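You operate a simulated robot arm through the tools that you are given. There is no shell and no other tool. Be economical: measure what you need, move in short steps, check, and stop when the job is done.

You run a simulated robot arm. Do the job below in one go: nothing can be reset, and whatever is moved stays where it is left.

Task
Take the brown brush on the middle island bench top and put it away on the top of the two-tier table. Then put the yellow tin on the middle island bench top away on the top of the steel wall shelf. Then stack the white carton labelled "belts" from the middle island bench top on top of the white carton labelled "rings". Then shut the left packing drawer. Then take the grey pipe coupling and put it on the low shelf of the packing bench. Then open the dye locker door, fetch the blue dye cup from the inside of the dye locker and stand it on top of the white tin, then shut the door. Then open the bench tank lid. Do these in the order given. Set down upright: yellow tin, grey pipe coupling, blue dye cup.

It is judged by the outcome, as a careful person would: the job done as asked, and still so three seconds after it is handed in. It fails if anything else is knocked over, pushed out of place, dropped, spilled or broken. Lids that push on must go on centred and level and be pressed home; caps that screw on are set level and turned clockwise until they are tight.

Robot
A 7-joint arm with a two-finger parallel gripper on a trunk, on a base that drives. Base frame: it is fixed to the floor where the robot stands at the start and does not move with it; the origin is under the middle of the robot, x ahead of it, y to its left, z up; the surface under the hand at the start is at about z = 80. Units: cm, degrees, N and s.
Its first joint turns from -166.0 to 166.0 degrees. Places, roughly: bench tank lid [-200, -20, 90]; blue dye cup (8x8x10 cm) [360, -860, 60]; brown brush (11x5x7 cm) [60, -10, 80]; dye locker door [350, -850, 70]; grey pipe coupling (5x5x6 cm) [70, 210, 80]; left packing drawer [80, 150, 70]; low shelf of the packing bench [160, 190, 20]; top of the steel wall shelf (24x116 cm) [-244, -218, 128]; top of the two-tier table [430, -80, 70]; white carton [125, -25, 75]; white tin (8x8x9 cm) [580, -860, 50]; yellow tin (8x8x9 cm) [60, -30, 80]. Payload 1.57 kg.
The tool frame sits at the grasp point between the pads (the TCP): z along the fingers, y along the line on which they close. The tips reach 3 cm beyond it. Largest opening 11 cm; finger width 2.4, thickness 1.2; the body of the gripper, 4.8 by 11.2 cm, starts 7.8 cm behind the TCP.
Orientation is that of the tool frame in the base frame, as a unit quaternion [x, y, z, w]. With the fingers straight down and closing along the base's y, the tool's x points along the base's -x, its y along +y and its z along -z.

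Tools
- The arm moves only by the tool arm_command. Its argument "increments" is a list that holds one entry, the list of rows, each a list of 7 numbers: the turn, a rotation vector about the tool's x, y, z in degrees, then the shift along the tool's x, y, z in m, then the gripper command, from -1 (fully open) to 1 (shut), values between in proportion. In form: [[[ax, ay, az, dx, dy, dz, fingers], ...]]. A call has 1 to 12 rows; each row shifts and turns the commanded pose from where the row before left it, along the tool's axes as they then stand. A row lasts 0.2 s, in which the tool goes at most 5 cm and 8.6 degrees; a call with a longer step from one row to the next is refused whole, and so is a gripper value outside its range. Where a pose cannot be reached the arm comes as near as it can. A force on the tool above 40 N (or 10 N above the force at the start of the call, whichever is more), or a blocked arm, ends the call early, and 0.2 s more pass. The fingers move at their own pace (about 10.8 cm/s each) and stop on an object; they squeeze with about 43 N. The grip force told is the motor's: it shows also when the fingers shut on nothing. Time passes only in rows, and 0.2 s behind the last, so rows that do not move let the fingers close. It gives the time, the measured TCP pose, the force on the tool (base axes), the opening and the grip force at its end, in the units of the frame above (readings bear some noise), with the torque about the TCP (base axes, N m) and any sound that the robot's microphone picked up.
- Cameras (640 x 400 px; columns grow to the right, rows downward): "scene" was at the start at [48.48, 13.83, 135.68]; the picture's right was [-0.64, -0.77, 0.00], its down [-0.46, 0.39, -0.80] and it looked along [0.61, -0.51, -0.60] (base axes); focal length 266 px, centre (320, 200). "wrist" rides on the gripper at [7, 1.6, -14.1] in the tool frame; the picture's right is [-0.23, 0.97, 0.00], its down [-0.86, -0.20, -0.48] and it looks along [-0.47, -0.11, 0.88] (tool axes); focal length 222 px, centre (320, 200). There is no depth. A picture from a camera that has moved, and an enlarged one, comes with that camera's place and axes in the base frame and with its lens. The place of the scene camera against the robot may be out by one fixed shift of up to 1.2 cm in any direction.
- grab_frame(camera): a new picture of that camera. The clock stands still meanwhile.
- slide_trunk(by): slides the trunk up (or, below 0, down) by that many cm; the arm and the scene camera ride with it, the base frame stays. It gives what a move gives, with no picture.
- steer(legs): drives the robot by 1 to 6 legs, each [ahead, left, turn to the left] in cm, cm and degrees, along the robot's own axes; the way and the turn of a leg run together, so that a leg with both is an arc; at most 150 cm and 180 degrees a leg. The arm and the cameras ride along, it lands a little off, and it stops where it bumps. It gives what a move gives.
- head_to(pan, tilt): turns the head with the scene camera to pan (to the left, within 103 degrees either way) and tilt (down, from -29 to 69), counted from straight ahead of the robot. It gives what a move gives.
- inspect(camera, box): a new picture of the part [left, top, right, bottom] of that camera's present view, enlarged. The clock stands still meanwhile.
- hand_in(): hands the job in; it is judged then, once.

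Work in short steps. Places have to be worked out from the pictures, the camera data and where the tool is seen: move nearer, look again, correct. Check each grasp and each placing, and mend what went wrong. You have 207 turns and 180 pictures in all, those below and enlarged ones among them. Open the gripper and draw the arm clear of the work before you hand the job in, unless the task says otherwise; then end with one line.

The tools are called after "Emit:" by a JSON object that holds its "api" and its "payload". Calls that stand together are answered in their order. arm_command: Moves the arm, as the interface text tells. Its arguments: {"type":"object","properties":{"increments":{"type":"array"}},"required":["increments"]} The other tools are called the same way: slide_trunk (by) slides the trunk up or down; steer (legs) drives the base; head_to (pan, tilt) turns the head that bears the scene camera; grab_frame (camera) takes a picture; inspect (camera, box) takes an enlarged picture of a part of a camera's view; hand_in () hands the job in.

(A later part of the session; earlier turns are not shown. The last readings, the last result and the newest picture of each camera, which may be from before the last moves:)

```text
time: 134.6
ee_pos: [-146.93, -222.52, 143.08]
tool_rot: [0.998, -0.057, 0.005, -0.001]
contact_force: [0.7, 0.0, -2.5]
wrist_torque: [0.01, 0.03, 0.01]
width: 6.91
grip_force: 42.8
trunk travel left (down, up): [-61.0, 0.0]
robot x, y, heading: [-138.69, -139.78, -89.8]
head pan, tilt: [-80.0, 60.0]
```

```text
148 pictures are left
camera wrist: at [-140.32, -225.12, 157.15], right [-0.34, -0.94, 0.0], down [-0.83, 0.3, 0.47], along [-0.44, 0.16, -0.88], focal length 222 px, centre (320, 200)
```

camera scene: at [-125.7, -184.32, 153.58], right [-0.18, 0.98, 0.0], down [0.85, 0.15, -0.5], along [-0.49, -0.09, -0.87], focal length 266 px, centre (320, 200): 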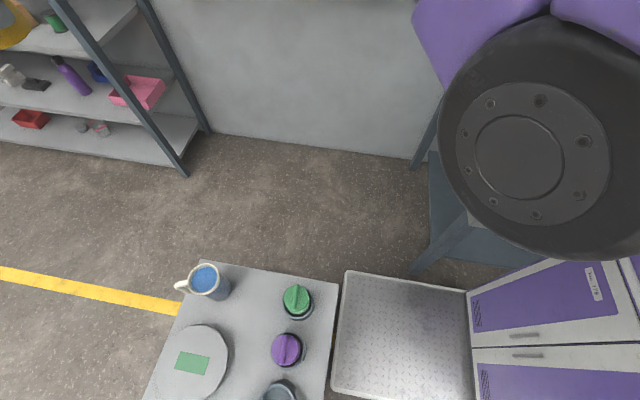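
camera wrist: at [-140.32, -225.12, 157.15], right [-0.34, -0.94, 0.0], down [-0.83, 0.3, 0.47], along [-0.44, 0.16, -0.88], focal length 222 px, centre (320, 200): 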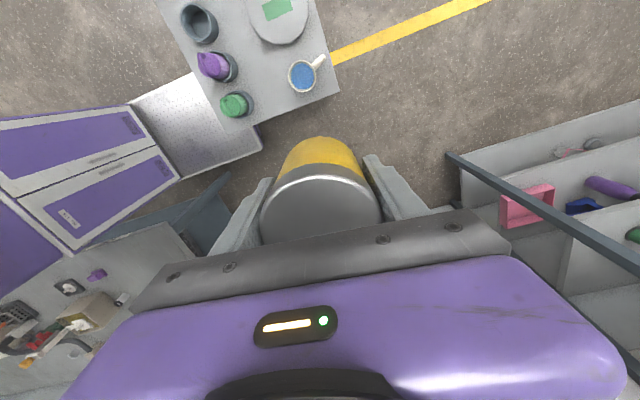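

Clearances are a few cm all round. Shift 3 cm right, then swing the arm to the right along an arc.

Emit:
{"api": "steer", "payload": {"legs": [[1.5, -3, 0]]}}

Emit:
{"api": "arm_command", "payload": {"increments": [[[0, 0, 3.27, -0.0473, 0, 0, 1], [0, 0, 3.27, -0.0473, 0, 0, 1], [0, 0, 3.27, -0.0473, 0, 0, 1], [0, 0, 3.27, -0.0473, 0, 0, 1], [0, 0, 3.27, -0.0473, 0, 0, 1], [0, 0, 3.27, -0.0473, 0, 0, 1], [0, 0, 3.27, -0.0473, 0, 0, 1], [0, 0, 3.27, -0.0473, 0, 0, 1], [0, 0, 3.27, -0.0473, 0, 0, 1], [0, 0, 3.27, -0.0473, 0, 0, 1], [0, 0, 3.27, -0.0473, 0, 0, 1]]]}}

```text
time: 135.4
ee_pos: [-149.81, -224.07, 143.15]
tool_rot: [0.998, -0.057, 0.004, 0.0]
contact_force: [0.4, 0.5, -2.5]
wrist_torque: [-0.01, 0.02, -0.03]
width: 6.91
grip_force: 42.7
trunk travel left (down, up): [-61.0, 0.0]
robot x, y, heading: [-141.49, -141.48, -89.6]
head pan, tilt: [-80.0, 60.0]
```

```text
time: 137.8
ee_pos: [-196.62, -204.23, 142.93]
tool_rot: [0.932, -0.363, 0.004, -0.002]
contact_force: [-0.8, -0.5, -2.5]
wrist_torque: [0.0, 0.01, 0.02]
width: 6.92
grip_force: 42.8
trunk travel left (down, up): [-61.0, 0.0]
robot x, y, heading: [-141.4, -141.38, -89.7]
head pan, tilt: [-80.0, 60.0]
```

Emit:
{"api": "arm_command", "payload": {"increments": [[[0, 0, 3.27, -0.0473, 0, 0, 1], [0, 0, 3.27, -0.0473, 0, 0, 1], [0, 0, 3.27, -0.0473, 0, 0, 1], [0, 0, 3.27, -0.0473, 0, 0, 1], [0, 0, 3.27, -0.0473, 0, 0, 1], [0, 0, 3.27, -0.0473, 0, 0, 1], [0, 0, 3.27, -0.0473, 0, 0, 1], [0, 0, 3.27, -0.0473, 0, 0, 1], [0, 0, 3.27, -0.0473, 0, 0, 1], [0, 0, 0, 0, 0, 0, 1]]]}}

Emit:
{"api": "head_to", "payload": {"pan": -90, "tilt": 25}}

Emit:
{"api": "grab_frame", "payload": {"camera": "scene"}}

Emit:
{"api": "grab_frame", "payload": {"camera": "wrist"}}

```text
time: 140.0
ee_pos: [-209.78, -168.09, 141.52]
tool_rot: [0.808, -0.589, 0.003, -0.003]
contact_force: [0.7, -0.1, -1.2]
wrist_torque: [0.02, -0.01, -0.01]
width: 6.95
grip_force: 43.3
out of reach, approached as far as the arm can: row 3, 4, 5, 6, 7, 8, 9
trunk travel left (down, up): [-61.0, 0.0]
robot x, y, heading: [-141.52, -141.32, -89.9]
head pan, tilt: [-80.0, 60.0]
```

```text
time: 141.0
ee_pos: [-209.84, -168.05, 141.62]
tool_rot: [0.81, -0.587, 0.003, -0.002]
contact_force: [0.0, 0.3, -2.8]
wrist_torque: [-0.01, 0.01, 0.0]
width: 6.94
grip_force: 43.7
trunk travel left (down, up): [-61.0, 0.0]
robot x, y, heading: [-141.52, -140.92, -89.6]
head pan, tilt: [-90.0, 25.0]
```

```text
147 pictures are left
camera scene: at [-131.33, -184.69, 158.57], right [-0.01, 1.0, 0.0], down [0.42, 0.0, -0.91], along [-0.91, -0.01, -0.42], focal length 266 px, centre (320, 200)
```

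scene: 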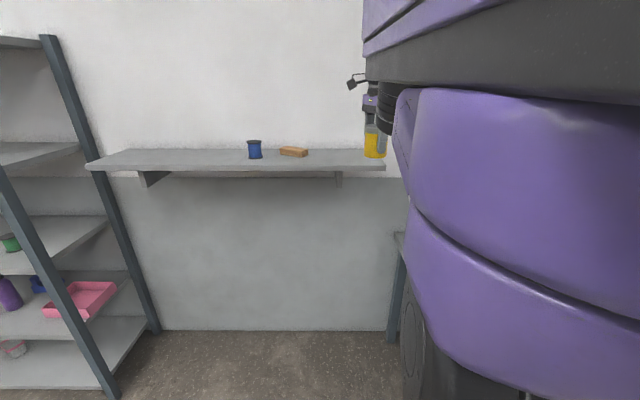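

```text
146 pictures are left
camera wrist: at [-209.4, -175.41, 155.56], right [-1.0, -0.09, -0.01], down [-0.08, 0.87, 0.48], along [-0.03, 0.48, -0.88], focal length 222 px, centre (320, 200)
```

wrist: 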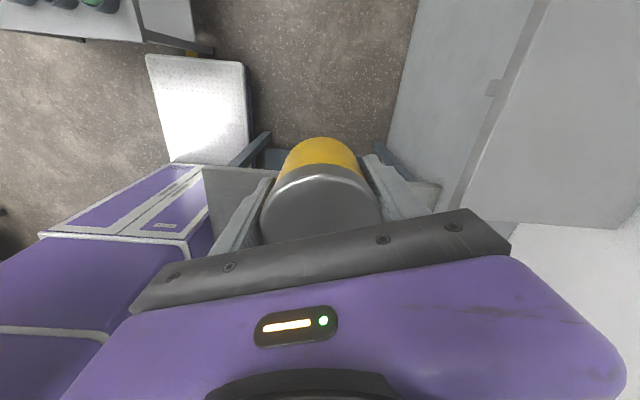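

It stalled inward; try extending straight out toward the shelf from here.

Emit:
{"api": "arm_command", "payload": {"increments": [[[0, 0, 0, 0, 0.03, 0, 1], [0, 0, 0, 0, 0.03, 0, 1], [0, 0, 0, 0, 0.03, 0, 1], [0, 0, 0, 0, 0.03, 0, 1], [0, 0, 0, 0, 0, 0, 1]]]}}

```text
time: 142.2
ee_pos: [-210.07, -170.29, 140.99]
tool_rot: [0.809, -0.587, 0.003, -0.003]
contact_force: [0.4, 0.0, -3.0]
wrist_torque: [0.0, 0.0, 0.02]
width: 6.9
grip_force: 42.8
out of reach, approached as far as the arm can: row 1, 2, 3, 4
trunk travel left (down, up): [-61.0, 0.0]
robot x, y, heading: [-141.5, -141.53, -89.7]
head pan, tilt: [-90.0, 25.0]
```

Try rotating the wrist back a bit and then extending, to find out which limit binds.

Emit:
{"api": "arm_command", "payload": {"increments": [[[0, 0, -8, 0, 0, 0, 1], [0, 0, -8, 0, 0, 0, 1], [0, 0, -8, 0, 0, 0, 1], [0, 0, -8, 0, 0, 0, 1], [0, 0, 0, -0.0345, 0.029, 0, 1], [0, 0, 0, -0.0345, 0.029, 0, 1], [0, 0, 0, 0, 0, 0, 1]]]}}

```text
time: 143.8
ee_pos: [-210.24, -170.02, 139.87]
tool_rot: [0.94, -0.341, 0.005, -0.002]
contact_force: [-0.6, -0.2, -2.9]
wrist_torque: [0.01, -0.01, -0.01]
width: 6.91
grip_force: 43.5
out of reach, approached as far as the arm can: row 4, 5, 6
trunk travel left (down, up): [-61.0, 0.0]
robot x, y, heading: [-141.3, -141.4, -89.6]
head pan, tilt: [-90.0, 25.0]
```

The arm's yaw to the right is the limit. Turn the base 20° to the right after backing off slightly.

Emit:
{"api": "steer", "payload": {"legs": [[-4.5, -2.7, 0], [0, 0, -20.4]]}}

```text
time: 145.0
ee_pos: [-212.24, -165.04, 139.87]
tool_rot: [0.938, -0.345, 0.005, -0.003]
contact_force: [-0.5, -0.5, -2.4]
wrist_torque: [0.01, -0.03, 0.03]
width: 6.93
grip_force: 43.0
trunk travel left (down, up): [-61.0, 0.0]
robot x, y, heading: [-142.96, -136.46, -90.3]
head pan, tilt: [-90.0, 25.0]
stopped in leg 2: the robot was blocked; the commanded pose is now the measured one
```

Blocked — probably the tall body's side against the bench edge. Move off 5 cm to the left, turn, then come back.

Emit:
{"api": "steer", "payload": {"legs": [[0, 5, 0], [0, 0, -20]]}}

```text
time: 147.0
ee_pos: [-212.54, -139.72, 139.9]
tool_rot: [0.864, -0.504, 0.005, -0.002]
contact_force: [-0.2, 0.1, -2.1]
wrist_torque: [-0.02, -0.01, -0.01]
width: 6.94
grip_force: 42.9
trunk travel left (down, up): [-61.0, 0.0]
robot x, y, heading: [-137.79, -136.73, -110.2]
head pan, tilt: [-90.0, 25.0]
```

Emit:
{"api": "steer", "payload": {"legs": [[2.4, -6.2, 0]]}}

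Emit:
{"api": "arm_command", "payload": {"increments": [[[0, 0, -3, 0.045, 0, 0, 1], [0, 0, -3, 0.045, 0, 0, 1], [0, 0, -3, 0.045, 0, 0, 1], [0, 0, -3, 0.045, 0, 0, 1], [0, 0, 0, 0, 0, 0, 1]]]}}

```text
time: 148.1
ee_pos: [-218.01, -140.08, 139.65]
tool_rot: [0.865, -0.501, 0.005, -0.002]
contact_force: [0.4, 0.0, -1.7]
wrist_torque: [-0.02, 0.02, -0.02]
width: 6.94
grip_force: 43.0
trunk travel left (down, up): [-61.0, 0.0]
robot x, y, heading: [-143.69, -136.82, -109.7]
head pan, tilt: [-90.0, 25.0]
stopped in leg 1: the robot was blocked; the commanded pose is now the measured one
```

```text
time: 149.3
ee_pos: [-218.85, -149.67, 145.68]
tool_rot: [0.913, -0.408, 0.008, -0.001]
contact_force: [0.6, -1.5, -2.8]
wrist_torque: [0.02, 0.02, -0.02]
width: 6.9
grip_force: 43.2
out of reach, approached as far as the arm can: row 1, 2, 3, 4
trunk travel left (down, up): [-61.0, 0.0]
robot x, y, heading: [-143.45, -136.96, -109.7]
head pan, tilt: [-90.0, 25.0]
```

Bring the hand back toward the front of the robot to a comfortable posture first.

Emit:
{"api": "arm_command", "payload": {"increments": [[[0, 0, 0, 0.042, 0.02, 0, 1], [0, 0, 0, 0.042, 0.02, 0, 1], [0, 0, 0, 0.042, 0.02, 0, 1], [0, 0, 0, 0.042, 0.02, 0, 1], [0, 0, 0, 0.042, 0.02, 0, 1], [0, 0, 0, 0.042, 0.02, 0, 1], [0, 0, 0, 0.042, 0.02, 0, 1], [0, 0, 0, 0.042, 0.02, 0, 1], [0, 0, 0, 0.042, 0.02, 0, 1], [0, 0, 0, 0, 0, 0, 1]]]}}

```text
time: 151.5
ee_pos: [-214.94, -189.85, 149.38]
tool_rot: [0.913, -0.408, 0.005, -0.001]
contact_force: [-0.4, 0.0, -2.9]
wrist_torque: [0.02, 0.02, -0.01]
width: 6.93
grip_force: 42.8
out of reach, approached as far as the arm can: row 1, 2, 3, 4, 5, 6, 7
trunk travel left (down, up): [-61.0, 0.0]
robot x, y, heading: [-143.67, -136.88, -109.9]
head pan, tilt: [-90.0, 25.0]
```

Good posture. Now approach the target (-238.5,-167) in a straight line at this height.

Emit:
{"api": "arm_command", "payload": {"increments": [[[0, 0, 0, -0.041, 0.0028, 0.005, 1], [0, 0, 0, -0.041, 0.0028, 0.005, 1], [0, 0, 0, -0.041, 0.0028, 0.005, 1], [0, 0, 0, -0.041, 0.0028, 0.005, 1], [0, 0, 0, -0.041, 0.0028, 0.005, 1], [0, 0, 0, -0.041, 0.0028, 0.005, 1], [0, 0, 0, -0.041, 0.0028, 0.005, 1], [0, 0, 0, -0.041, 0.0028, 0.005, 1], [0, 0, 0, 0, 0, 0, 1]]]}}

Emit:
{"api": "grab_frame", "payload": {"camera": "scene"}}

```text
time: 153.5
ee_pos: [-221.76, -168.07, 143.88]
tool_rot: [0.913, -0.409, 0.005, 0.0]
contact_force: [0.1, 0.3, -2.3]
wrist_torque: [-0.05, -0.01, 0.01]
width: 6.91
grip_force: 43.0
out of reach, approached as far as the arm can: row 1, 2, 3, 4, 5, 6, 7, 8
trunk travel left (down, up): [-61.0, 0.0]
robot x, y, heading: [-143.26, -137.05, -109.9]
head pan, tilt: [-90.0, 25.0]
```

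```text
145 pictures are left
camera scene: at [-148.91, -181.36, 158.59], right [0.34, 0.94, 0.0], down [0.4, -0.14, -0.91], along [-0.85, 0.31, -0.42], focal length 266 px, centre (320, 200)
```

scene: 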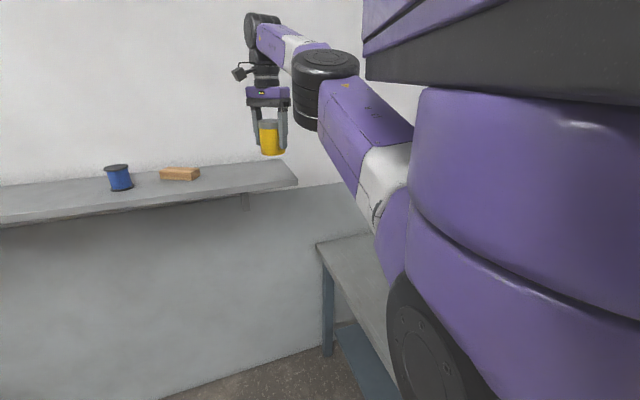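

The limit is lateral reach. Better plan: set the tin on the free end of the tank bench, regrasp it with the hand pitched forward (more reach), standing nose-first. First bring the arm in front and re-position.

Emit:
{"api": "arm_command", "payload": {"increments": [[[0, 0, 0, 0.045, 0, 0, 1], [0, 0, 0, 0.045, 0, 0, 1], [0, 0, 0, 0.045, 0, 0, 1], [0, 0, 0, 0.045, 0, 0, 1], [0, 0, 0, 0.045, 0, 0, 1], [0, 0, 0, 0.045, 0, 0, 1], [0, 0, 0, 0.045, 0, 0, 1], [0, 0, 0, 0.045, 0, 0, 1], [0, 0, 0, 0.045, 0, 0, 1], [0, 0, 0, 0, 0, 0, 1]]]}}

Emit:
{"api": "steer", "payload": {"legs": [[-19, 17.5, 0], [0, 0, -62]]}}

Emit:
{"api": "head_to", "payload": {"pan": -10, "tilt": 40}}

Emit:
{"api": "grab_frame", "payload": {"camera": "scene"}}

```text
time: 155.7
ee_pos: [-194.76, -198.41, 142.95]
tool_rot: [0.912, -0.41, 0.023, -0.007]
contact_force: [0.2, 0.2, -3.2]
wrist_torque: [-0.03, 0.01, 0.02]
width: 6.91
grip_force: 42.9
trunk travel left (down, up): [-61.0, 0.0]
robot x, y, heading: [-143.48, -136.87, -109.8]
head pan, tilt: [-90.0, 25.0]
```

```text
time: 160.3
ee_pos: [-199.08, -109.48, 143.07]
tool_rot: [-0.578, 0.816, -0.022, -0.006]
contact_force: [-0.9, -0.3, -2.9]
wrist_torque: [-0.01, 0.03, 0.0]
width: 6.92
grip_force: 43.0
trunk travel left (down, up): [-61.0, 0.0]
robot x, y, heading: [-120.62, -124.52, -171.5]
head pan, tilt: [-90.0, 25.0]
```

```text
time: 161.8
ee_pos: [-199.07, -109.58, 142.87]
tool_rot: [-0.578, 0.816, -0.024, -0.006]
contact_force: [-0.2, 0.0, -2.4]
wrist_torque: [-0.01, -0.01, -0.03]
width: 6.93
grip_force: 43.2
trunk travel left (down, up): [-61.0, 0.0]
robot x, y, heading: [-120.1, -124.66, -171.5]
head pan, tilt: [-10.0, 40.0]
```

```text
144 pictures are left
camera scene: at [-169.12, -151.32, 156.25], right [0.03, 1.0, 0.0], down [0.64, -0.02, -0.77], along [-0.77, 0.02, -0.64], focal length 266 px, centre (320, 200)
```

scene: 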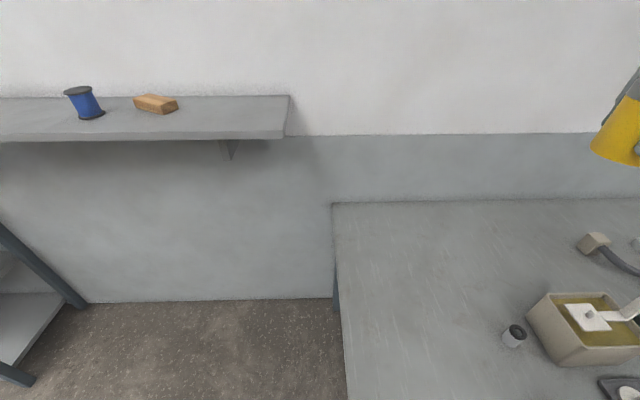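

Clear view now. Enlarge the shelf end and the bench end.

Emit:
{"api": "inspect", "payload": {"camera": "scene", "box": [60, 70, 300, 220]}}

```text
2.67 times, centred on (180, 145) of scene
camera zoom: at [-169.12, -151.32, 156.25], right [0.03, 1.0, 0.0], down [0.64, -0.02, -0.77], along [-0.77, 0.02, -0.64], focal length 708 px, centre (693, 347)
```

zoom: 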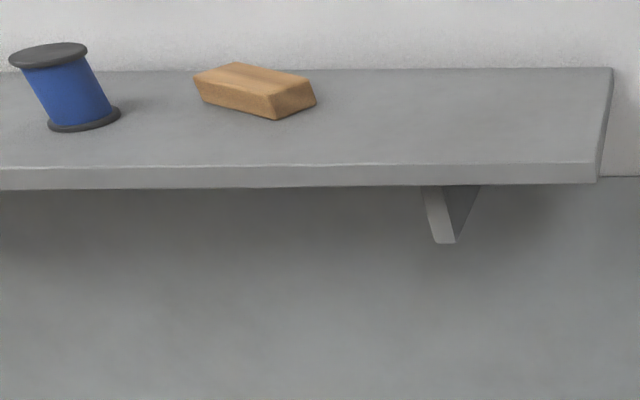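

Shelf end at y≈-158, front edge x≈-227. I'll set the tin temporarily on the bare bench end near (-201,-122). Level the hand, move over and lower the trunk.

Emit:
{"api": "arm_command", "payload": {"increments": [[[-1.85, -2.15, 0, 0.043, -0.008, 0, 1], [0, 0, 0, 0.043, -0.008, 0, 1], [0, 0, 0, 0.043, -0.008, 0, 1], [0, 0, 0, 0, 0, 0, 1]]]}}

Emit:
{"api": "slide_trunk", "payload": {"by": -40}}

Emit:
{"api": "grab_frame", "payload": {"camera": "scene"}}

```text
time: 162.8
ee_pos: [-201.12, -122.53, 143.16]
tool_rot: [-0.578, 0.816, 0.003, 0.0]
contact_force: [0.0, 0.0, -3.0]
wrist_torque: [-0.03, -0.02, -0.02]
width: 6.95
grip_force: 42.8
trunk travel left (down, up): [-61.0, 0.0]
robot x, y, heading: [-120.19, -124.77, -171.3]
head pan, tilt: [-10.0, 40.0]
```

```text
time: 166.7
ee_pos: [-201.04, -122.55, 103.08]
tool_rot: [-0.577, 0.817, 0.001, 0.0]
contact_force: [1.0, -0.7, -3.0]
wrist_torque: [0.0, 0.01, 0.01]
width: 6.89
grip_force: 42.9
trunk travel left (down, up): [-21.0, 40.0]
robot x, y, heading: [-120.41, -124.98, -171.4]
head pan, tilt: [-10.0, 40.0]
```

```text
142 pictures are left
camera scene: at [-169.11, -151.33, 116.25], right [0.02, 1.0, 0.0], down [0.64, -0.02, -0.77], along [-0.77, 0.02, -0.64], focal length 266 px, centre (320, 200)
```

scene: 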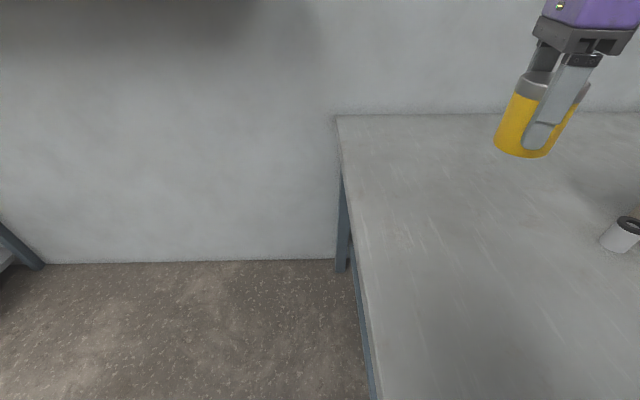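

Lower quickly to z≈91, then in small steps until contact.

Emit:
{"api": "arm_command", "payload": {"increments": [[[0, 0, 0, 0, 0, 0.04, 1], [0, 0, 0, 0, 0, 0.04, 1], [0, 0, 0, 0, 0, 0.02, 1], [0, 0, 0, 0, 0, 0.01, 1], [0, 0, 0, 0, 0, 0.006, 1], [0, 0, 0, 0, 0, 0.006, 1], [0, 0, 0, 0, 0, 0.006, 1], [0, 0, 0, 0, 0, 0.006, 1], [0, 0, 0, 0, 0, 0.006, 1], [0, 0, 0, 0, 0, 0.006, 1], [0, 0, 0, 0, 0, 0.006, 1], [0, 0, 0, 0, 0, 0.006, 1]]]}}

```text
time: 169.3
ee_pos: [-201.2, -122.41, 87.34]
tool_rot: [-0.577, 0.817, 0.001, 0.001]
contact_force: [0.0, 0.0, -1.3]
wrist_torque: [-0.02, 0.0, 0.03]
width: 6.93
grip_force: 43.1
trunk travel left (down, up): [-21.0, 40.0]
robot x, y, heading: [-120.74, -124.62, -171.3]
head pan, tilt: [-10.0, 40.0]
```

Emit:
{"api": "arm_command", "payload": {"increments": [[[0, 0, 0, 0, 0, 0.004, 1], [0, 0, 0, 0, 0, 0.004, 1], [0, 0, 0, 0, 0, 0.004, 1], [0, 0, 0, 0, 0, 0.004, 1], [0, 0, 0, 0, 0, 0.004, 1], [0, 0, 0, 0, 0, 0.004, 1], [0, 0, 0, 0, 0, 0.004, 1], [0, 0, 0, 0, 0, 0.004, 1], [0, 0, 0, 0, 0, 0.004, 1], [0, 0, 0, 0, 0, 0.004, 1], [0, 0, 0, 0, 0, 0.004, 1], [0, 0, 0, 0, 0, 0.004, 1]]]}}

Emit:
{"api": "grab_frame", "payload": {"camera": "scene"}}

```text
time: 171.8
ee_pos: [-201.21, -122.43, 82.94]
tool_rot: [-0.578, 0.816, 0.004, -0.001]
contact_force: [5.5, 1.5, 15.2]
wrist_torque: [-0.31, -0.85, 0.17]
width: 6.87
grip_force: 43.5
trunk travel left (down, up): [-21.0, 40.0]
robot x, y, heading: [-120.56, -124.76, -171.3]
head pan, tilt: [-10.0, 40.0]
stopped in row 12: the force on the tool passed its limit at 44 N (the readings are from after the stop); the commanded pose is now the measured one
```

```text
141 pictures are left
camera scene: at [-169.07, -151.32, 116.23], right [0.03, 1.0, 0.0], down [0.64, -0.02, -0.77], along [-0.77, 0.02, -0.64], focal length 266 px, centre (320, 200)
```

scene: 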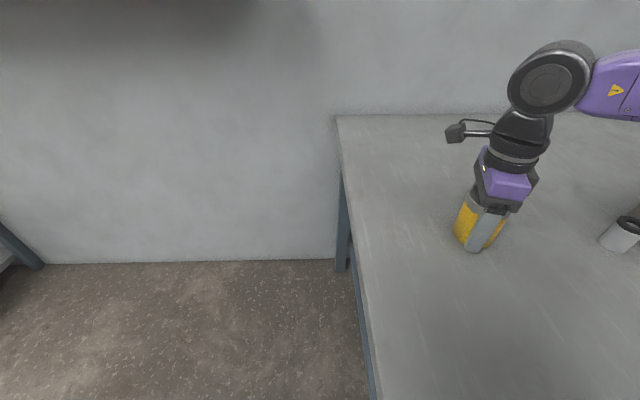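

Tin stands on the bench. Release, rise, and turn the wrist so the fingers close sideways (for a forward-pitched grasp).

Emit:
{"api": "arm_command", "payload": {"increments": [[[0, 0, 0, 0, 0, 0, -1], [0, 0, 0, 0, 0, 0, -1], [0, 0, 0, 0, 0, 0, -1], [0, 0, 0, 0, 0, -0.04, -1], [0, 0, 0, 0, 0, -0.05, -1], [0, 0, 0, 0, 0, -0.05, -1], [0, 0, 0, 0, 0, -0.05, -1], [0, 0, 0, 0, 0, -0.04, -1], [0, 0, -8.43, 0, 0, 0, -1], [0, 0, -8.43, 0, 0, 0, -1], [0, 0, -8.43, 0, 0, 0, -1], [0, 0, -8.43, 0, 0, 0, -1]]]}}

Emit:
{"api": "arm_command", "payload": {"increments": [[[0, 0, -8.43, 0, 0, 0, -1], [0, 0, -8.43, 0, 0, 0, -1], [0, 0, -8.43, 0, 0, 0, -1], [0, 0, -8.43, 0, 0, 0, -1], [0, 0, -8.43, 0, 0, 0, -1], [0, 0, -8.43, 0, 0, 0, -1], [0, 0, -8.43, 0, 0, 0, -1], [0, 0, -8.43, 0, 0, 0, -1], [0, 0, -8.43, 0, 0, 0, -1], [0, 0, -8.43, 0, 0, 0, -1], [0, 0, 0, 0, 0, 0, -1]]]}}

Emit:
{"api": "grab_frame", "payload": {"camera": "scene"}}

Emit:
{"api": "grab_frame", "payload": {"camera": "wrist"}}

```text
time: 174.4
ee_pos: [-200.96, -122.51, 105.9]
tool_rot: [0.791, -0.612, -0.004, 0.0]
contact_force: [0.0, -0.2, 0.3]
wrist_torque: [0.0, 0.01, 0.03]
width: 11.0
grip_force: 0.0
trunk travel left (down, up): [-21.0, 40.0]
robot x, y, heading: [-120.33, -124.75, -171.4]
head pan, tilt: [-10.0, 40.0]
```

```text
time: 176.8
ee_pos: [-201.08, -122.46, 105.93]
tool_rot: [0.997, 0.075, -0.003, -0.002]
contact_force: [-0.4, 0.4, 0.8]
wrist_torque: [0.01, 0.03, -0.01]
width: 11.0
grip_force: 0.1
trunk travel left (down, up): [-21.0, 40.0]
robot x, y, heading: [-120.46, -124.54, -171.3]
head pan, tilt: [-10.0, 40.0]
```

```text
140 pictures are left
camera scene: at [-169.11, -151.32, 116.25], right [0.02, 1.0, 0.0], down [0.64, -0.02, -0.77], along [-0.77, 0.02, -0.64], focal length 266 px, centre (320, 200)
```

scene: 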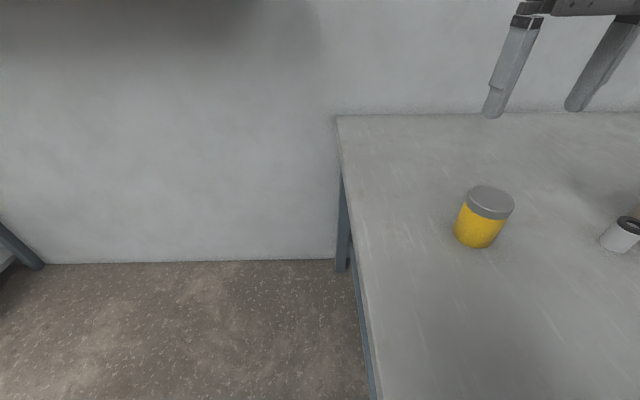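

```text
139 pictures are left
camera wrist: at [-193.95, -123.2, 119.89], right [-0.08, -1.0, 0.0], down [-0.87, 0.07, 0.48], along [-0.48, 0.04, -0.88], focal length 222 px, centre (320, 200)
```

wrist: 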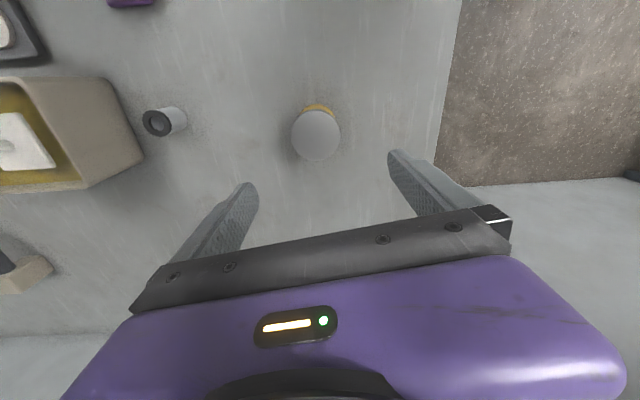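

Pitch the hand 35° forward and go to a pre-grasp point behind and above the tin.

Emit:
{"api": "arm_command", "payload": {"increments": [[[0, -7, 0, 0, 0, 0, -1], [0, -7, 0, 0, 0, 0, -1], [0, -7, 0, 0, 0, 0, -1], [0, -7, 0, 0, 0, 0, -1], [0, -7, 0, 0, 0, 0, -1], [0, 0, 0, 0.0427, 0, 0.0213, -1], [0, 0, 0, 0.0427, 0, 0.0213, -1], [0, 0, 0, 0.0427, 0, 0.0213, -1], [0, 0, 0, 0, 0, 0, -1]]]}}

Emit:
{"api": "grab_frame", "payload": {"camera": "wrist"}}

Emit:
{"api": "grab_frame", "payload": {"camera": "scene"}}

```text
time: 178.8
ee_pos: [-194.4, -121.43, 93.15]
tool_rot: [0.95, 0.072, -0.303, 0.021]
contact_force: [0.2, 1.0, 0.1]
wrist_torque: [-0.01, -0.02, 0.02]
width: 10.97
grip_force: 0.0
trunk travel left (down, up): [-21.0, 40.0]
robot x, y, heading: [-120.34, -124.62, -171.6]
head pan, tilt: [-10.0, 40.0]
```

```text
138 pictures are left
camera wrist: at [-180.58, -121.07, 100.52], right [-0.04, -0.99, 0.13], down [-0.45, 0.13, 0.89], along [-0.89, -0.02, -0.45], focal length 222 px, centre (320, 200)
```

wrist: 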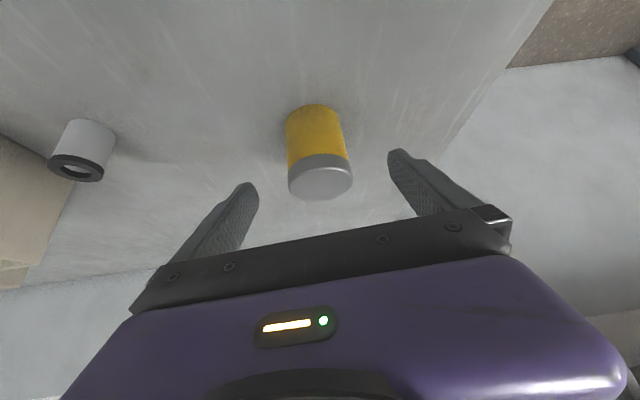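

```text
137 pictures are left
camera scene: at [-169.11, -151.32, 116.25], right [0.02, 1.0, 0.0], down [0.64, -0.02, -0.77], along [-0.77, 0.02, -0.64], focal length 266 px, centre (320, 200)
```

scene: 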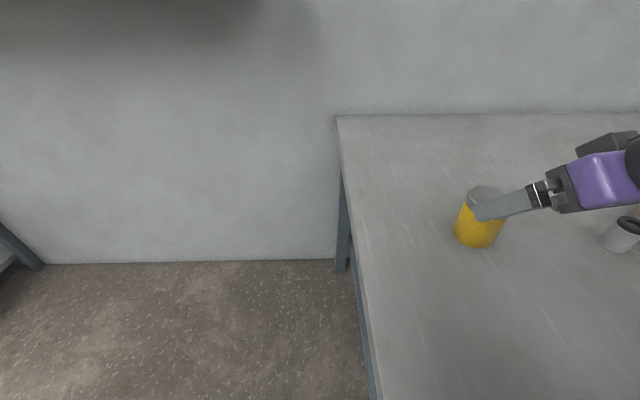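

Aligned between the fingers. Advance 12 cm along the tool axis and close.

Emit:
{"api": "arm_command", "payload": {"increments": [[[0, 0, 0, 0, 0, 0.04, -1], [0, 0, 0, 0, 0, 0.04, -1], [0, 0, 0, 0, 0, 0.035, -1], [0, 0, 0, 0, 0, 0, -1], [0, 0, 0, 0, 0, 0, 1], [0, 0, 0, 0, 0, 0, 1], [0, 0, 0, 0, 0, 0, 1]]]}}

Emit:
{"api": "grab_frame", "payload": {"camera": "scene"}}

```text
time: 180.4
ee_pos: [-200.81, -122.38, 83.8]
tool_rot: [0.95, 0.073, -0.302, 0.021]
contact_force: [-0.3, -0.1, 0.1]
wrist_torque: [-0.07, 0.0, -0.02]
width: 6.9
grip_force: 42.9
trunk travel left (down, up): [-21.0, 40.0]
robot x, y, heading: [-120.41, -124.75, -171.2]
head pan, tilt: [-10.0, 40.0]
```

```text
136 pictures are left
camera scene: at [-169.11, -151.33, 116.25], right [0.02, 1.0, 0.0], down [0.64, -0.02, -0.77], along [-0.77, 0.02, -0.64], focal length 266 px, centre (320, 200)
```

scene: 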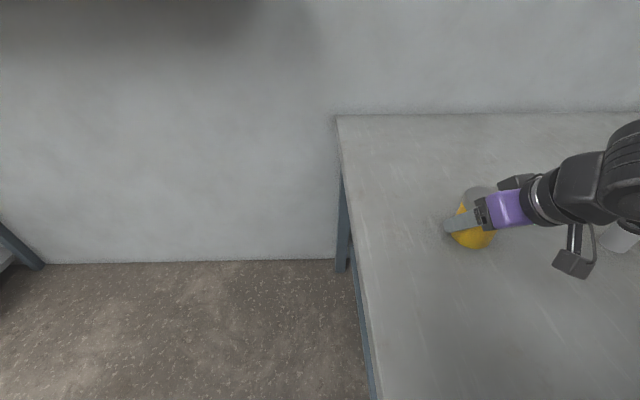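

Gripped again. Lift straight up, raise the trunk fully.

Emit:
{"api": "arm_command", "payload": {"increments": [[[0, 0, 0, -0.0258, 0, -0.0369, 1], [0, 0, 0, -0.0258, 0, -0.0369, 1], [0, 0, 0, -0.0258, 0, -0.0369, 1], [0, 0, 0, -0.0258, 0, -0.0369, 1], [0, 0, 0, 0, 0, 0, 1]]]}}

Emit:
{"api": "slide_trunk", "payload": {"by": 40}}

Emit:
{"api": "steer", "payload": {"legs": [[0, 23, 0], [0, 0, 1.5]]}}

Emit:
{"api": "grab_frame", "payload": {"camera": "scene"}}

```text
time: 181.6
ee_pos: [-200.88, -122.62, 101.88]
tool_rot: [0.95, 0.073, -0.302, 0.023]
contact_force: [-0.1, 0.5, -1.4]
wrist_torque: [0.0, 0.0, 0.04]
width: 6.91
grip_force: 42.9
trunk travel left (down, up): [-21.0, 40.0]
robot x, y, heading: [-120.9, -125.03, -171.2]
head pan, tilt: [-10.0, 40.0]
```

```text
time: 185.4
ee_pos: [-200.8, -122.61, 141.78]
tool_rot: [0.95, 0.072, -0.303, 0.02]
contact_force: [-0.5, 0.2, -2.6]
wrist_torque: [0.01, -0.01, 0.01]
width: 6.95
grip_force: 42.4
trunk travel left (down, up): [-61.0, 0.0]
robot x, y, heading: [-120.05, -124.91, -171.4]
head pan, tilt: [-10.0, 40.0]
```

```text
time: 187.5
ee_pos: [-197.4, -147.41, 141.75]
tool_rot: [0.949, 0.086, -0.302, 0.025]
contact_force: [-0.5, 0.1, -2.5]
wrist_torque: [0.0, 0.01, 0.02]
width: 6.92
grip_force: 43.1
trunk travel left (down, up): [-61.0, 0.0]
robot x, y, heading: [-116.94, -147.71, -169.7]
head pan, tilt: [-10.0, 40.0]
```

```text
135 pictures are left
camera scene: at [-164.96, -175.3, 156.25], right [0.0, 1.0, 0.0], down [0.64, 0.0, -0.77], along [-0.77, 0.0, -0.64], focal length 266 px, centre (320, 200)
```

scene: 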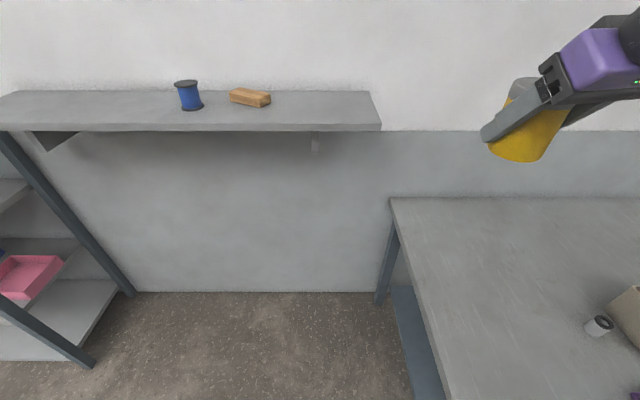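

Drive nose-first 12 cm into the gap.

Emit:
{"api": "steer", "payload": {"legs": [[12, 0, 0]]}}

```text
time: 188.8
ee_pos: [-209.33, -149.7, 141.92]
tool_rot: [0.949, 0.086, -0.302, 0.024]
contact_force: [-0.4, -0.7, -2.1]
wrist_torque: [-0.01, 0.03, -0.01]
width: 6.93
grip_force: 42.7
trunk travel left (down, up): [-61.0, 0.0]
robot x, y, heading: [-129.03, -149.54, -169.8]
head pan, tilt: [-10.0, 40.0]
```

Now move the hand over the target (-236.5,-170), staying at z≈142.

Emit:
{"api": "arm_command", "payload": {"increments": [[[0, 0, 0, -0.0309, 0.0193, 0.0216, 1], [0, 0, 0, -0.0309, 0.0193, 0.0216, 1], [0, 0, 0, -0.0309, 0.0193, 0.0216, 1], [0, 0, 0, -0.0309, 0.0193, 0.0216, 1], [0, 0, 0, -0.0309, 0.0193, 0.0216, 1], [0, 0, 0, -0.0309, 0.0193, 0.0216, 1], [0, 0, 0, -0.0309, 0.0193, 0.0216, 1], [0, 0, 0, -0.0309, 0.0193, 0.0216, 1], [0, 0, 0, 0, 0, 0, 1]]]}}

Emit:
{"api": "grab_frame", "payload": {"camera": "scene"}}

Emit:
{"api": "grab_frame", "payload": {"camera": "wrist"}}

```text
time: 190.8
ee_pos: [-236.2, -170.05, 141.93]
tool_rot: [0.949, 0.086, -0.302, 0.025]
contact_force: [-0.7, 0.0, -2.5]
wrist_torque: [0.0, -0.02, -0.01]
width: 6.93
grip_force: 42.9
trunk travel left (down, up): [-61.0, 0.0]
robot x, y, heading: [-129.18, -149.71, -169.9]
head pan, tilt: [-10.0, 40.0]
```

```text
134 pictures are left
camera scene: at [-176.89, -177.49, 156.23], right [0.0, 1.0, 0.0], down [0.64, 0.0, -0.77], along [-0.77, 0.0, -0.64], focal length 266 px, centre (320, 200)
```

scene: 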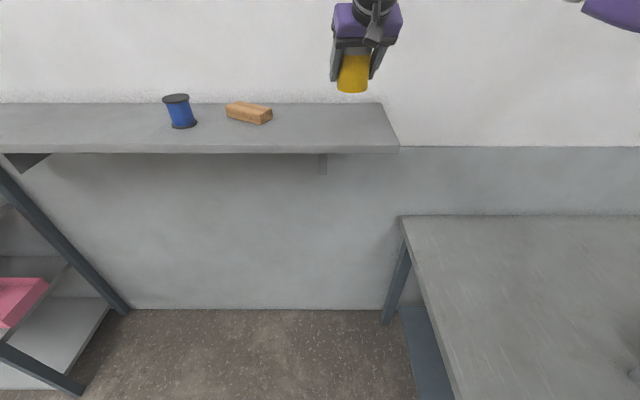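

```text
133 pictures are left
camera wrist: at [-222.45, -169.39, 149.32], right [-0.01, -0.99, 0.13], down [-0.45, 0.12, 0.89], along [-0.89, -0.05, -0.45], focal length 222 px, centre (320, 200)
```

wrist: 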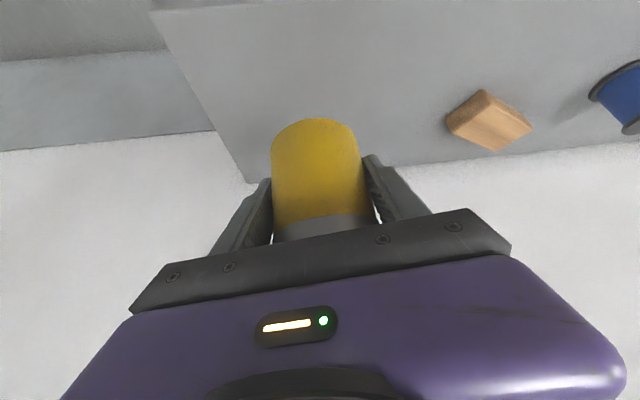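

Reachable. Shelf front edge is ≈ -230.5, so go 4 cm deeper, then lower gently till contact.

Emit:
{"api": "arm_command", "payload": {"increments": [[[0, 0, 0, -0.0344, 0, 0.0241, 1], [0, 0, 0, 0.0172, 0, 0.0246, 1], [0, 0, 0, 0.0115, 0, 0.0164, 1], [0, 0, 0, 0.0029, 0, 0.0041, 1], [0, 0, 0, 0.0029, 0, 0.0041, 1], [0, 0, 0, 0.0029, 0, 0.0041, 1], [0, 0, 0, 0.0029, 0, 0.0041, 1], [0, 0, 0, 0.0023, 0, 0.0033, 1], [0, 0, 0, 0.0023, 0, 0.0033, 1], [0, 0, 0, 0.0023, 0, 0.0033, 1], [0, 0, 0, 0.0023, 0, 0.0033, 1], [0, 0, 0, 0.0023, 0, 0.0033, 1]]]}}

Emit:
{"api": "grab_frame", "payload": {"camera": "scene"}}

```text
time: 193.3
ee_pos: [-240.38, -170.77, 132.86]
tool_rot: [0.949, 0.085, -0.303, 0.024]
contact_force: [0.9, 0.0, -2.5]
wrist_torque: [-0.02, -0.04, -0.01]
width: 6.91
grip_force: 43.3
trunk travel left (down, up): [-61.0, 0.0]
robot x, y, heading: [-128.97, -149.66, -169.9]
head pan, tilt: [-10.0, 40.0]
```

```text
132 pictures are left
camera scene: at [-176.88, -177.45, 156.24], right [0.0, 1.0, 0.0], down [0.64, 0.0, -0.77], along [-0.77, 0.0, -0.64], focal length 266 px, centre (320, 200)
```

scene: 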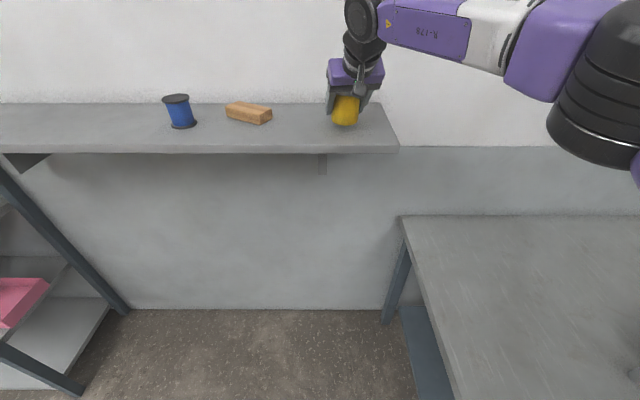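

Nearly down; continue in small steps.

Emit:
{"api": "arm_command", "payload": {"increments": [[[0, 0, 0, 0.0017, 0, 0.0025, 1], [0, 0, 0, 0.0017, 0, 0.0025, 1], [0, 0, 0, 0.0017, 0, 0.0025, 1], [0, 0, 0, 0.0017, 0, 0.0025, 1], [0, 0, 0, 0.0017, 0, 0.0025, 1], [0, 0, 0, 0.0017, 0, 0.0025, 1], [0, 0, 0, 0.0017, 0, 0.0025, 1], [0, 0, 0, 0.0017, 0, 0.0025, 1], [0, 0, 0, 0.0017, 0, 0.0025, 1], [0, 0, 0, 0.0017, 0, 0.0025, 1], [0, 0, 0, 0.0017, 0, 0.0025, 1]]]}}

Emit:
{"api": "inspect", "payload": {"camera": "scene", "box": [240, 40, 440, 165]}}

```text
time: 195.8
ee_pos: [-240.56, -170.83, 130.14]
tool_rot: [0.948, 0.086, -0.306, 0.025]
contact_force: [-0.4, 0.4, 38.2]
wrist_torque: [-0.62, -0.37, 0.2]
width: 6.93
grip_force: 42.9
trunk travel left (down, up): [-61.0, 0.0]
robot x, y, heading: [-129.23, -149.73, -169.6]
head pan, tilt: [-10.0, 40.0]
```

```text
3.20 times, centred on (340, 102) of scene
camera zoom: at [-176.72, -177.42, 156.33], right [0.0, 1.0, 0.0], down [0.64, 0.0, -0.77], along [-0.77, 0.0, -0.64], focal length 850 px, centre (256, 512)
```

zoom: 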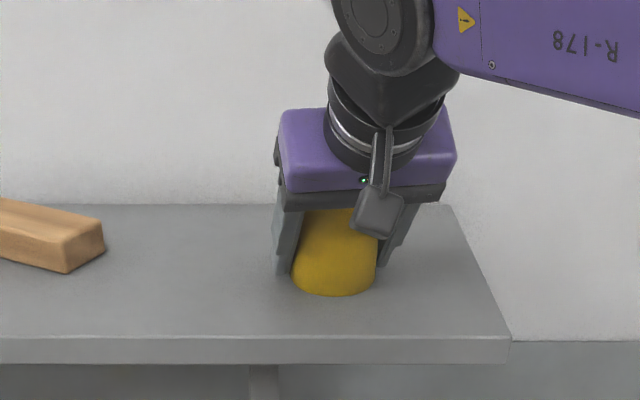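

In contact (38 N), tin upright on shelf. Ease, release, and withdraw along the tool axis.

Emit:
{"api": "arm_command", "payload": {"increments": [[[0, 0, 0, -0.001, 0, -0.0015, 1], [0, 0, 0, 0, 0, 0, 0.2], [0, 0, 0, 0, 0, 0, -0.7], [0, 0, 0, 0, 0, 0, -0.7], [0, 0, 0, 0, 0, 0, -0.7], [0, 0, 0, 0, 0, -0.03, -0.7], [0, 0, 0, 0, 0, -0.04, -0.7], [0, 0, 0, 0, 0, -0.04, -0.7], [0, 0, 0, 0, 0, -0.04, -0.7], [0, 0, 0, 0, 0, -0.04, -0.7], [0, 0, 0, 0, 0, 0, -0.7]]]}}

Emit:
{"api": "grab_frame", "payload": {"camera": "scene"}}

```text
time: 198.2
ee_pos: [-229.59, -168.87, 145.46]
tool_rot: [0.949, 0.086, -0.302, 0.025]
contact_force: [0.1, -0.3, 0.2]
wrist_torque: [-0.03, 0.0, 0.03]
width: 9.36
grip_force: 0.1
trunk travel left (down, up): [-61.0, 0.0]
robot x, y, heading: [-128.94, -149.79, -169.6]
head pan, tilt: [-10.0, 40.0]
```

```text
130 pictures are left
camera scene: at [-176.85, -177.44, 156.26], right [0.0, 1.0, 0.0], down [0.64, 0.0, -0.77], along [-0.77, 0.0, -0.64], focal length 266 px, centre (320, 200)
```

scene: 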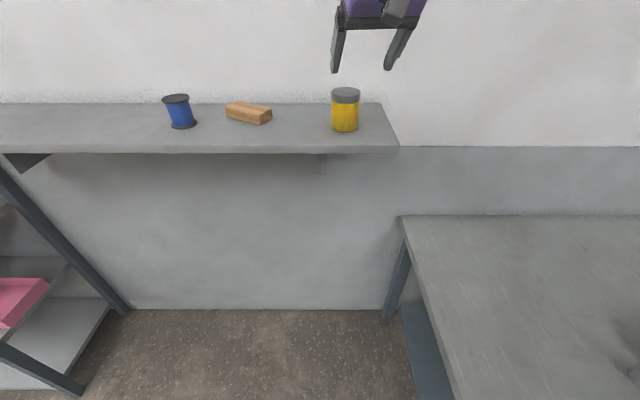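

Tin stands upright on the shelf. Back out of the gap, level the hand and retract it, then drive to the cartons on the island bench.

Emit:
{"api": "steer", "payload": {"legs": [[-32, 0, 0], [0, -30, 0]]}}

Emit:
{"api": "arm_command", "payload": {"increments": [[[0, 7, 0, 0, 0, 0, -1], [0, 7, 0, 0, 0, 0, -1], [0, 7, 0, 0, 0, 0, -1], [0, 7, 0, 0, 0, 0, -1], [0, 7, 0, 0, 0, 0, -1], [0, 0, 0, 0.045, 0, 0, -1], [0, 0, 0, 0.045, 0, 0, -1], [0, 0, 0, 0.045, 0, 0, -1], [0, 0, 0, 0.045, 0, 0, -1], [0, 0, 0, 0, 0, 0, -1]]]}}

Emit:
{"api": "steer", "payload": {"legs": [[0, 0, -100], [0, -150, 0], [0, -70, 0]]}}

Emit:
{"api": "slide_trunk", "payload": {"by": -21}}

Emit:
{"api": "head_to", "payload": {"pan": 0, "tilt": 45}}

Emit:
{"api": "grab_frame", "payload": {"camera": "scene"}}

```text
time: 201.9
ee_pos: [-203.66, -133.72, 145.37]
tool_rot: [0.949, 0.086, -0.303, 0.026]
contact_force: [0.7, 0.6, 0.3]
wrist_torque: [0.02, 0.0, -0.02]
width: 9.34
grip_force: 0.0
trunk travel left (down, up): [-61.0, 0.0]
robot x, y, heading: [-102.88, -114.23, -169.8]
head pan, tilt: [-10.0, 40.0]
```

```text
time: 204.1
ee_pos: [-182.63, -131.52, 143.76]
tool_rot: [0.996, 0.088, -0.033, 0.001]
contact_force: [0.5, 0.6, 0.4]
wrist_torque: [-0.01, -0.01, -0.02]
width: 11.03
grip_force: 0.0
out of reach, approached as far as the arm can: row 4, 5
trunk travel left (down, up): [-61.0, 0.0]
robot x, y, heading: [-102.8, -114.3, -169.7]
head pan, tilt: [-10.0, 40.0]
```

```text
time: 219.3
ee_pos: [117.6, -31.17, 143.85]
tool_rot: [-0.705, 0.708, 0.022, 0.024]
contact_force: [0.1, 0.8, 0.2]
wrist_torque: [0.03, -0.01, -0.02]
width: 11.02
grip_force: 0.1
trunk travel left (down, up): [-61.0, 0.0]
robot x, y, heading: [119.98, -112.95, 89.6]
head pan, tilt: [-10.0, 40.0]
```

```text
time: 221.6
ee_pos: [117.61, -31.08, 122.72]
tool_rot: [-0.706, 0.708, 0.022, 0.025]
contact_force: [-0.2, 0.3, -0.9]
wrist_torque: [0.01, -0.02, 0.0]
width: 10.99
grip_force: 0.0
trunk travel left (down, up): [-40.0, 21.0]
robot x, y, heading: [119.78, -112.76, 90.0]
head pan, tilt: [-10.0, 40.0]
```

```text
time: 222.3
ee_pos: [117.5, -31.12, 122.83]
tool_rot: [-0.706, 0.708, 0.022, 0.024]
contact_force: [-0.2, -0.4, 0.4]
wrist_torque: [0.02, -0.02, -0.03]
width: 10.97
grip_force: 0.1
trunk travel left (down, up): [-40.0, 21.0]
robot x, y, heading: [119.73, -112.73, 89.5]
head pan, tilt: [0.0, 45.0]
```

```text
129 pictures are left
camera scene: at [99.29, -62.46, 134.52], right [1.0, -0.01, 0.0], down [0.0, -0.71, -0.71], along [0.0, 0.71, -0.71], focal length 266 px, centre (320, 200)
```

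scene: 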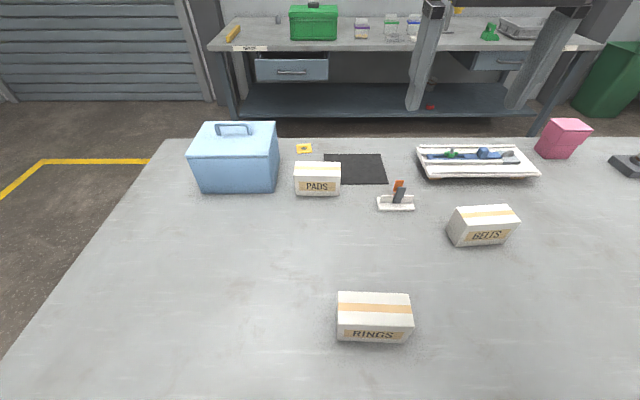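

RINGS at (375,318), BELTS at (482,225). Enlarge to measure.

Emit:
{"api": "inspect", "payload": {"camera": "scene", "box": [320, 190, 540, 355]}}

Emit:
{"api": "grab_frame", "payload": {"camera": "wrist"}}

```text
2.42 times, centred on (430, 272) of scene
camera zoom: at [99.29, -62.46, 134.52], right [1.0, -0.01, 0.0], down [0.0, -0.71, -0.71], along [0.0, 0.71, -0.71], focal length 644 px, centre (53, 24)
```

zoom: 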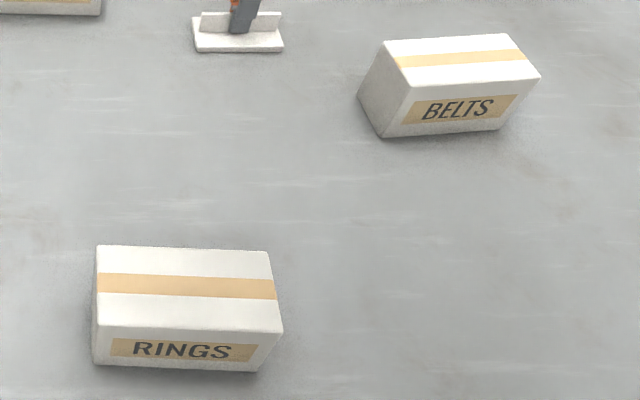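

```text
127 pictures are left
camera wrist: at [115.78, -39.12, 136.26], right [-0.97, 0.23, 0.01], down [0.2, 0.82, 0.53], along [0.11, 0.52, -0.85], focal length 222 px, centre (320, 200)
```

wrist: 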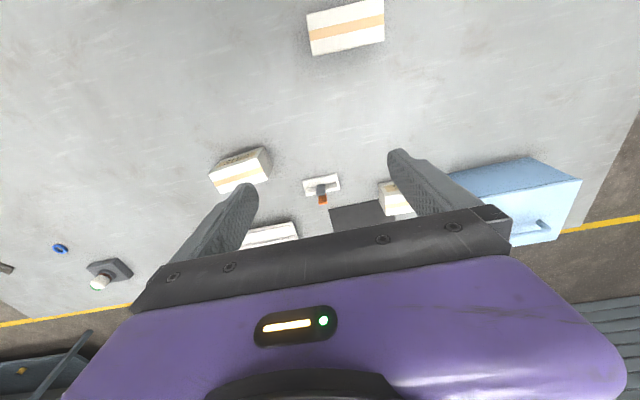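

Belts box: centre (138.6,-21), ~13×6×8.5 cm, yaw ≈5°; rings box: centre (108.8,-43), yaw ≈-2.6°. Shift the robot right 8 cm and turn the wrist so the fingers close across the narrow side.

Emit:
{"api": "steer", "payload": {"legs": [[0, -8, 0]]}}

Emit:
{"api": "arm_command", "payload": {"increments": [[[0, 3.7, 0, 0, 0, 0, -1], [0, 0, 8.5, 0, 0, 0, -1], [0, 0, 8.5, 0, 0, 0, -1], [0, 0, 8.5, 0, 0, 0, -1], [0, 0, 8.5, 0, 0, 0, -1], [0, 0, 8.5, 0, 0, 0, -1], [0, 0, 8.5, 0, 0, 0, -1], [0, 0, 8.5, 0, 0, 0, -1], [0, 0, 8.5, 0, 0, 0, -1], [0, 0, 8.5, 0, 0, 0, -1], [0, 0, 8.5, 0, 0, 0, -1], [0, 0, 0, 0, 0, 0, -1]]]}}

```text
time: 223.3
ee_pos: [125.61, -31.24, 122.81]
tool_rot: [-0.706, 0.708, 0.022, 0.025]
contact_force: [-0.5, -0.3, 0.5]
wrist_torque: [0.0, -0.01, -0.01]
width: 11.0
grip_force: 0.0
trunk travel left (down, up): [-40.0, 21.0]
robot x, y, heading: [127.82, -112.9, 89.6]
head pan, tilt: [0.0, 45.0]
```

```text
time: 225.9
ee_pos: [125.6, -31.19, 122.84]
tool_rot: [-0.041, 0.999, 0.0, 0.002]
contact_force: [-0.4, -0.3, 0.4]
wrist_torque: [0.03, 0.01, 0.01]
width: 10.99
grip_force: 0.0
trunk travel left (down, up): [-40.0, 21.0]
robot x, y, heading: [128.52, -112.97, 89.7]
head pan, tilt: [0.0, 45.0]
```

Emit:
{"api": "arm_command", "payload": {"increments": [[[0, 0, 0, -0.0345, 0.0225, 0, -1], [0, 0, 0, -0.0345, 0.0225, 0, -1], [0, 0, 0, -0.0345, 0.0225, 0, -1], [0, 0, 0, -0.0345, 0.0225, 0, -1], [0, 0, 0, 0, 0, 0.043, -1], [0, 0, 0, 0, 0, 0.043, -1], [0, 0, 0, 0, 0, 0.043, -1], [0, 0, 0, 0, 0, 0.043, -1], [0, 0, 0, 0, 0, 0.043, -1], [0, 0, 0, 0, 0, 0, -1]]]}}

Emit:
{"api": "grab_frame", "payload": {"camera": "wrist"}}

Emit:
{"api": "inspect", "payload": {"camera": "scene", "box": [340, 120, 540, 270]}}

```text
time: 228.1
ee_pos: [138.53, -21.11, 101.21]
tool_rot: [-0.041, 0.999, 0.001, 0.002]
contact_force: [0.5, 0.8, 0.0]
wrist_torque: [0.04, -0.01, 0.05]
width: 11.0
grip_force: 0.1
trunk travel left (down, up): [-40.0, 21.0]
robot x, y, heading: [127.89, -113.11, 89.9]
head pan, tilt: [0.0, 45.0]
```

```text
126 pictures are left
camera wrist: at [131.36, -20.2, 115.2], right [0.14, 0.99, 0.0], down [0.87, -0.13, 0.48], along [0.48, -0.07, -0.88], focal length 222 px, centre (320, 200)
```

wrist: 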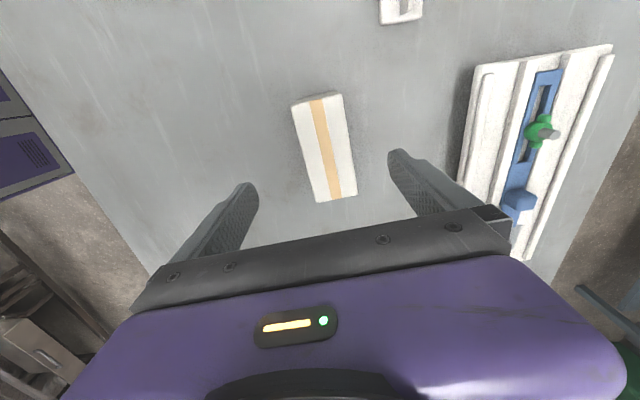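

```text
2.67 times, centred on (440, 195) of scene
camera zoom: at [107.34, -62.52, 134.52], right [1.0, 0.0, 0.0], down [0.0, -0.71, -0.71], along [0.0, 0.71, -0.71], focal length 708 px, centre (0, 213)
```

zoom: 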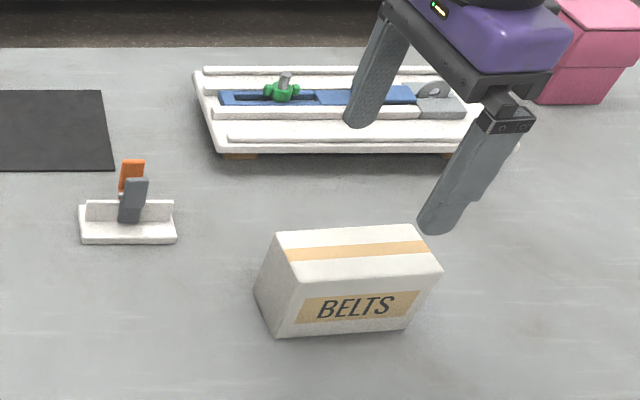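

Aligned with the BELTS carton. Descend and grip.

Emit:
{"api": "arm_command", "payload": {"increments": [[[0, 0, 0, -0.003, 0.003, 0.04, -1], [0, 0, 0, 0, 0, 0.045, -1], [0, 0, 0, 0, 0, 0.045, -1], [0, 0, 0, 0, 0, 0.037, -1], [0, 0, 0, 0, 0, 0, -1], [0, 0, 0, 0, 0, 0, 1], [0, 0, 0, 0, 0, 0, 1], [0, 0, 0, 0, 0, 0, 1]]]}}

Emit:
{"api": "inspect", "payload": {"camera": "scene", "box": [340, 120, 540, 270]}}

```text
time: 229.9
ee_pos: [139.14, -20.84, 84.51]
tool_rot: [-0.042, 0.999, 0.0, 0.002]
contact_force: [-0.4, 0.1, -0.5]
wrist_torque: [-0.08, -0.03, 0.01]
width: 5.98
grip_force: 43.2
trunk travel left (down, up): [-40.0, 21.0]
robot x, y, heading: [127.79, -112.9, 90.0]
head pan, tilt: [0.0, 45.0]
```

```text
2.67 times, centred on (440, 195) of scene
camera zoom: at [107.34, -62.52, 134.52], right [1.0, 0.0, 0.0], down [0.0, -0.71, -0.71], along [0.0, 0.71, -0.71], focal length 708 px, centre (0, 213)
```

zoom: 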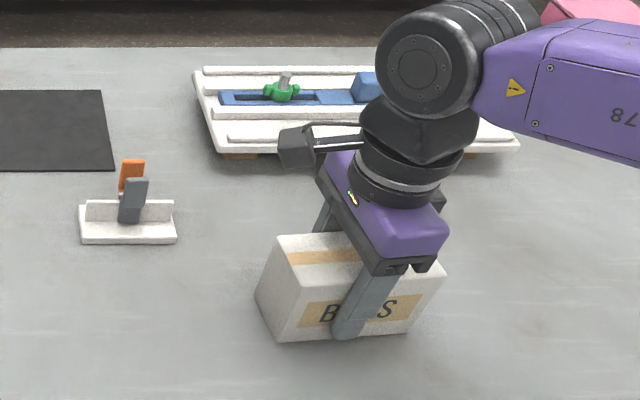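

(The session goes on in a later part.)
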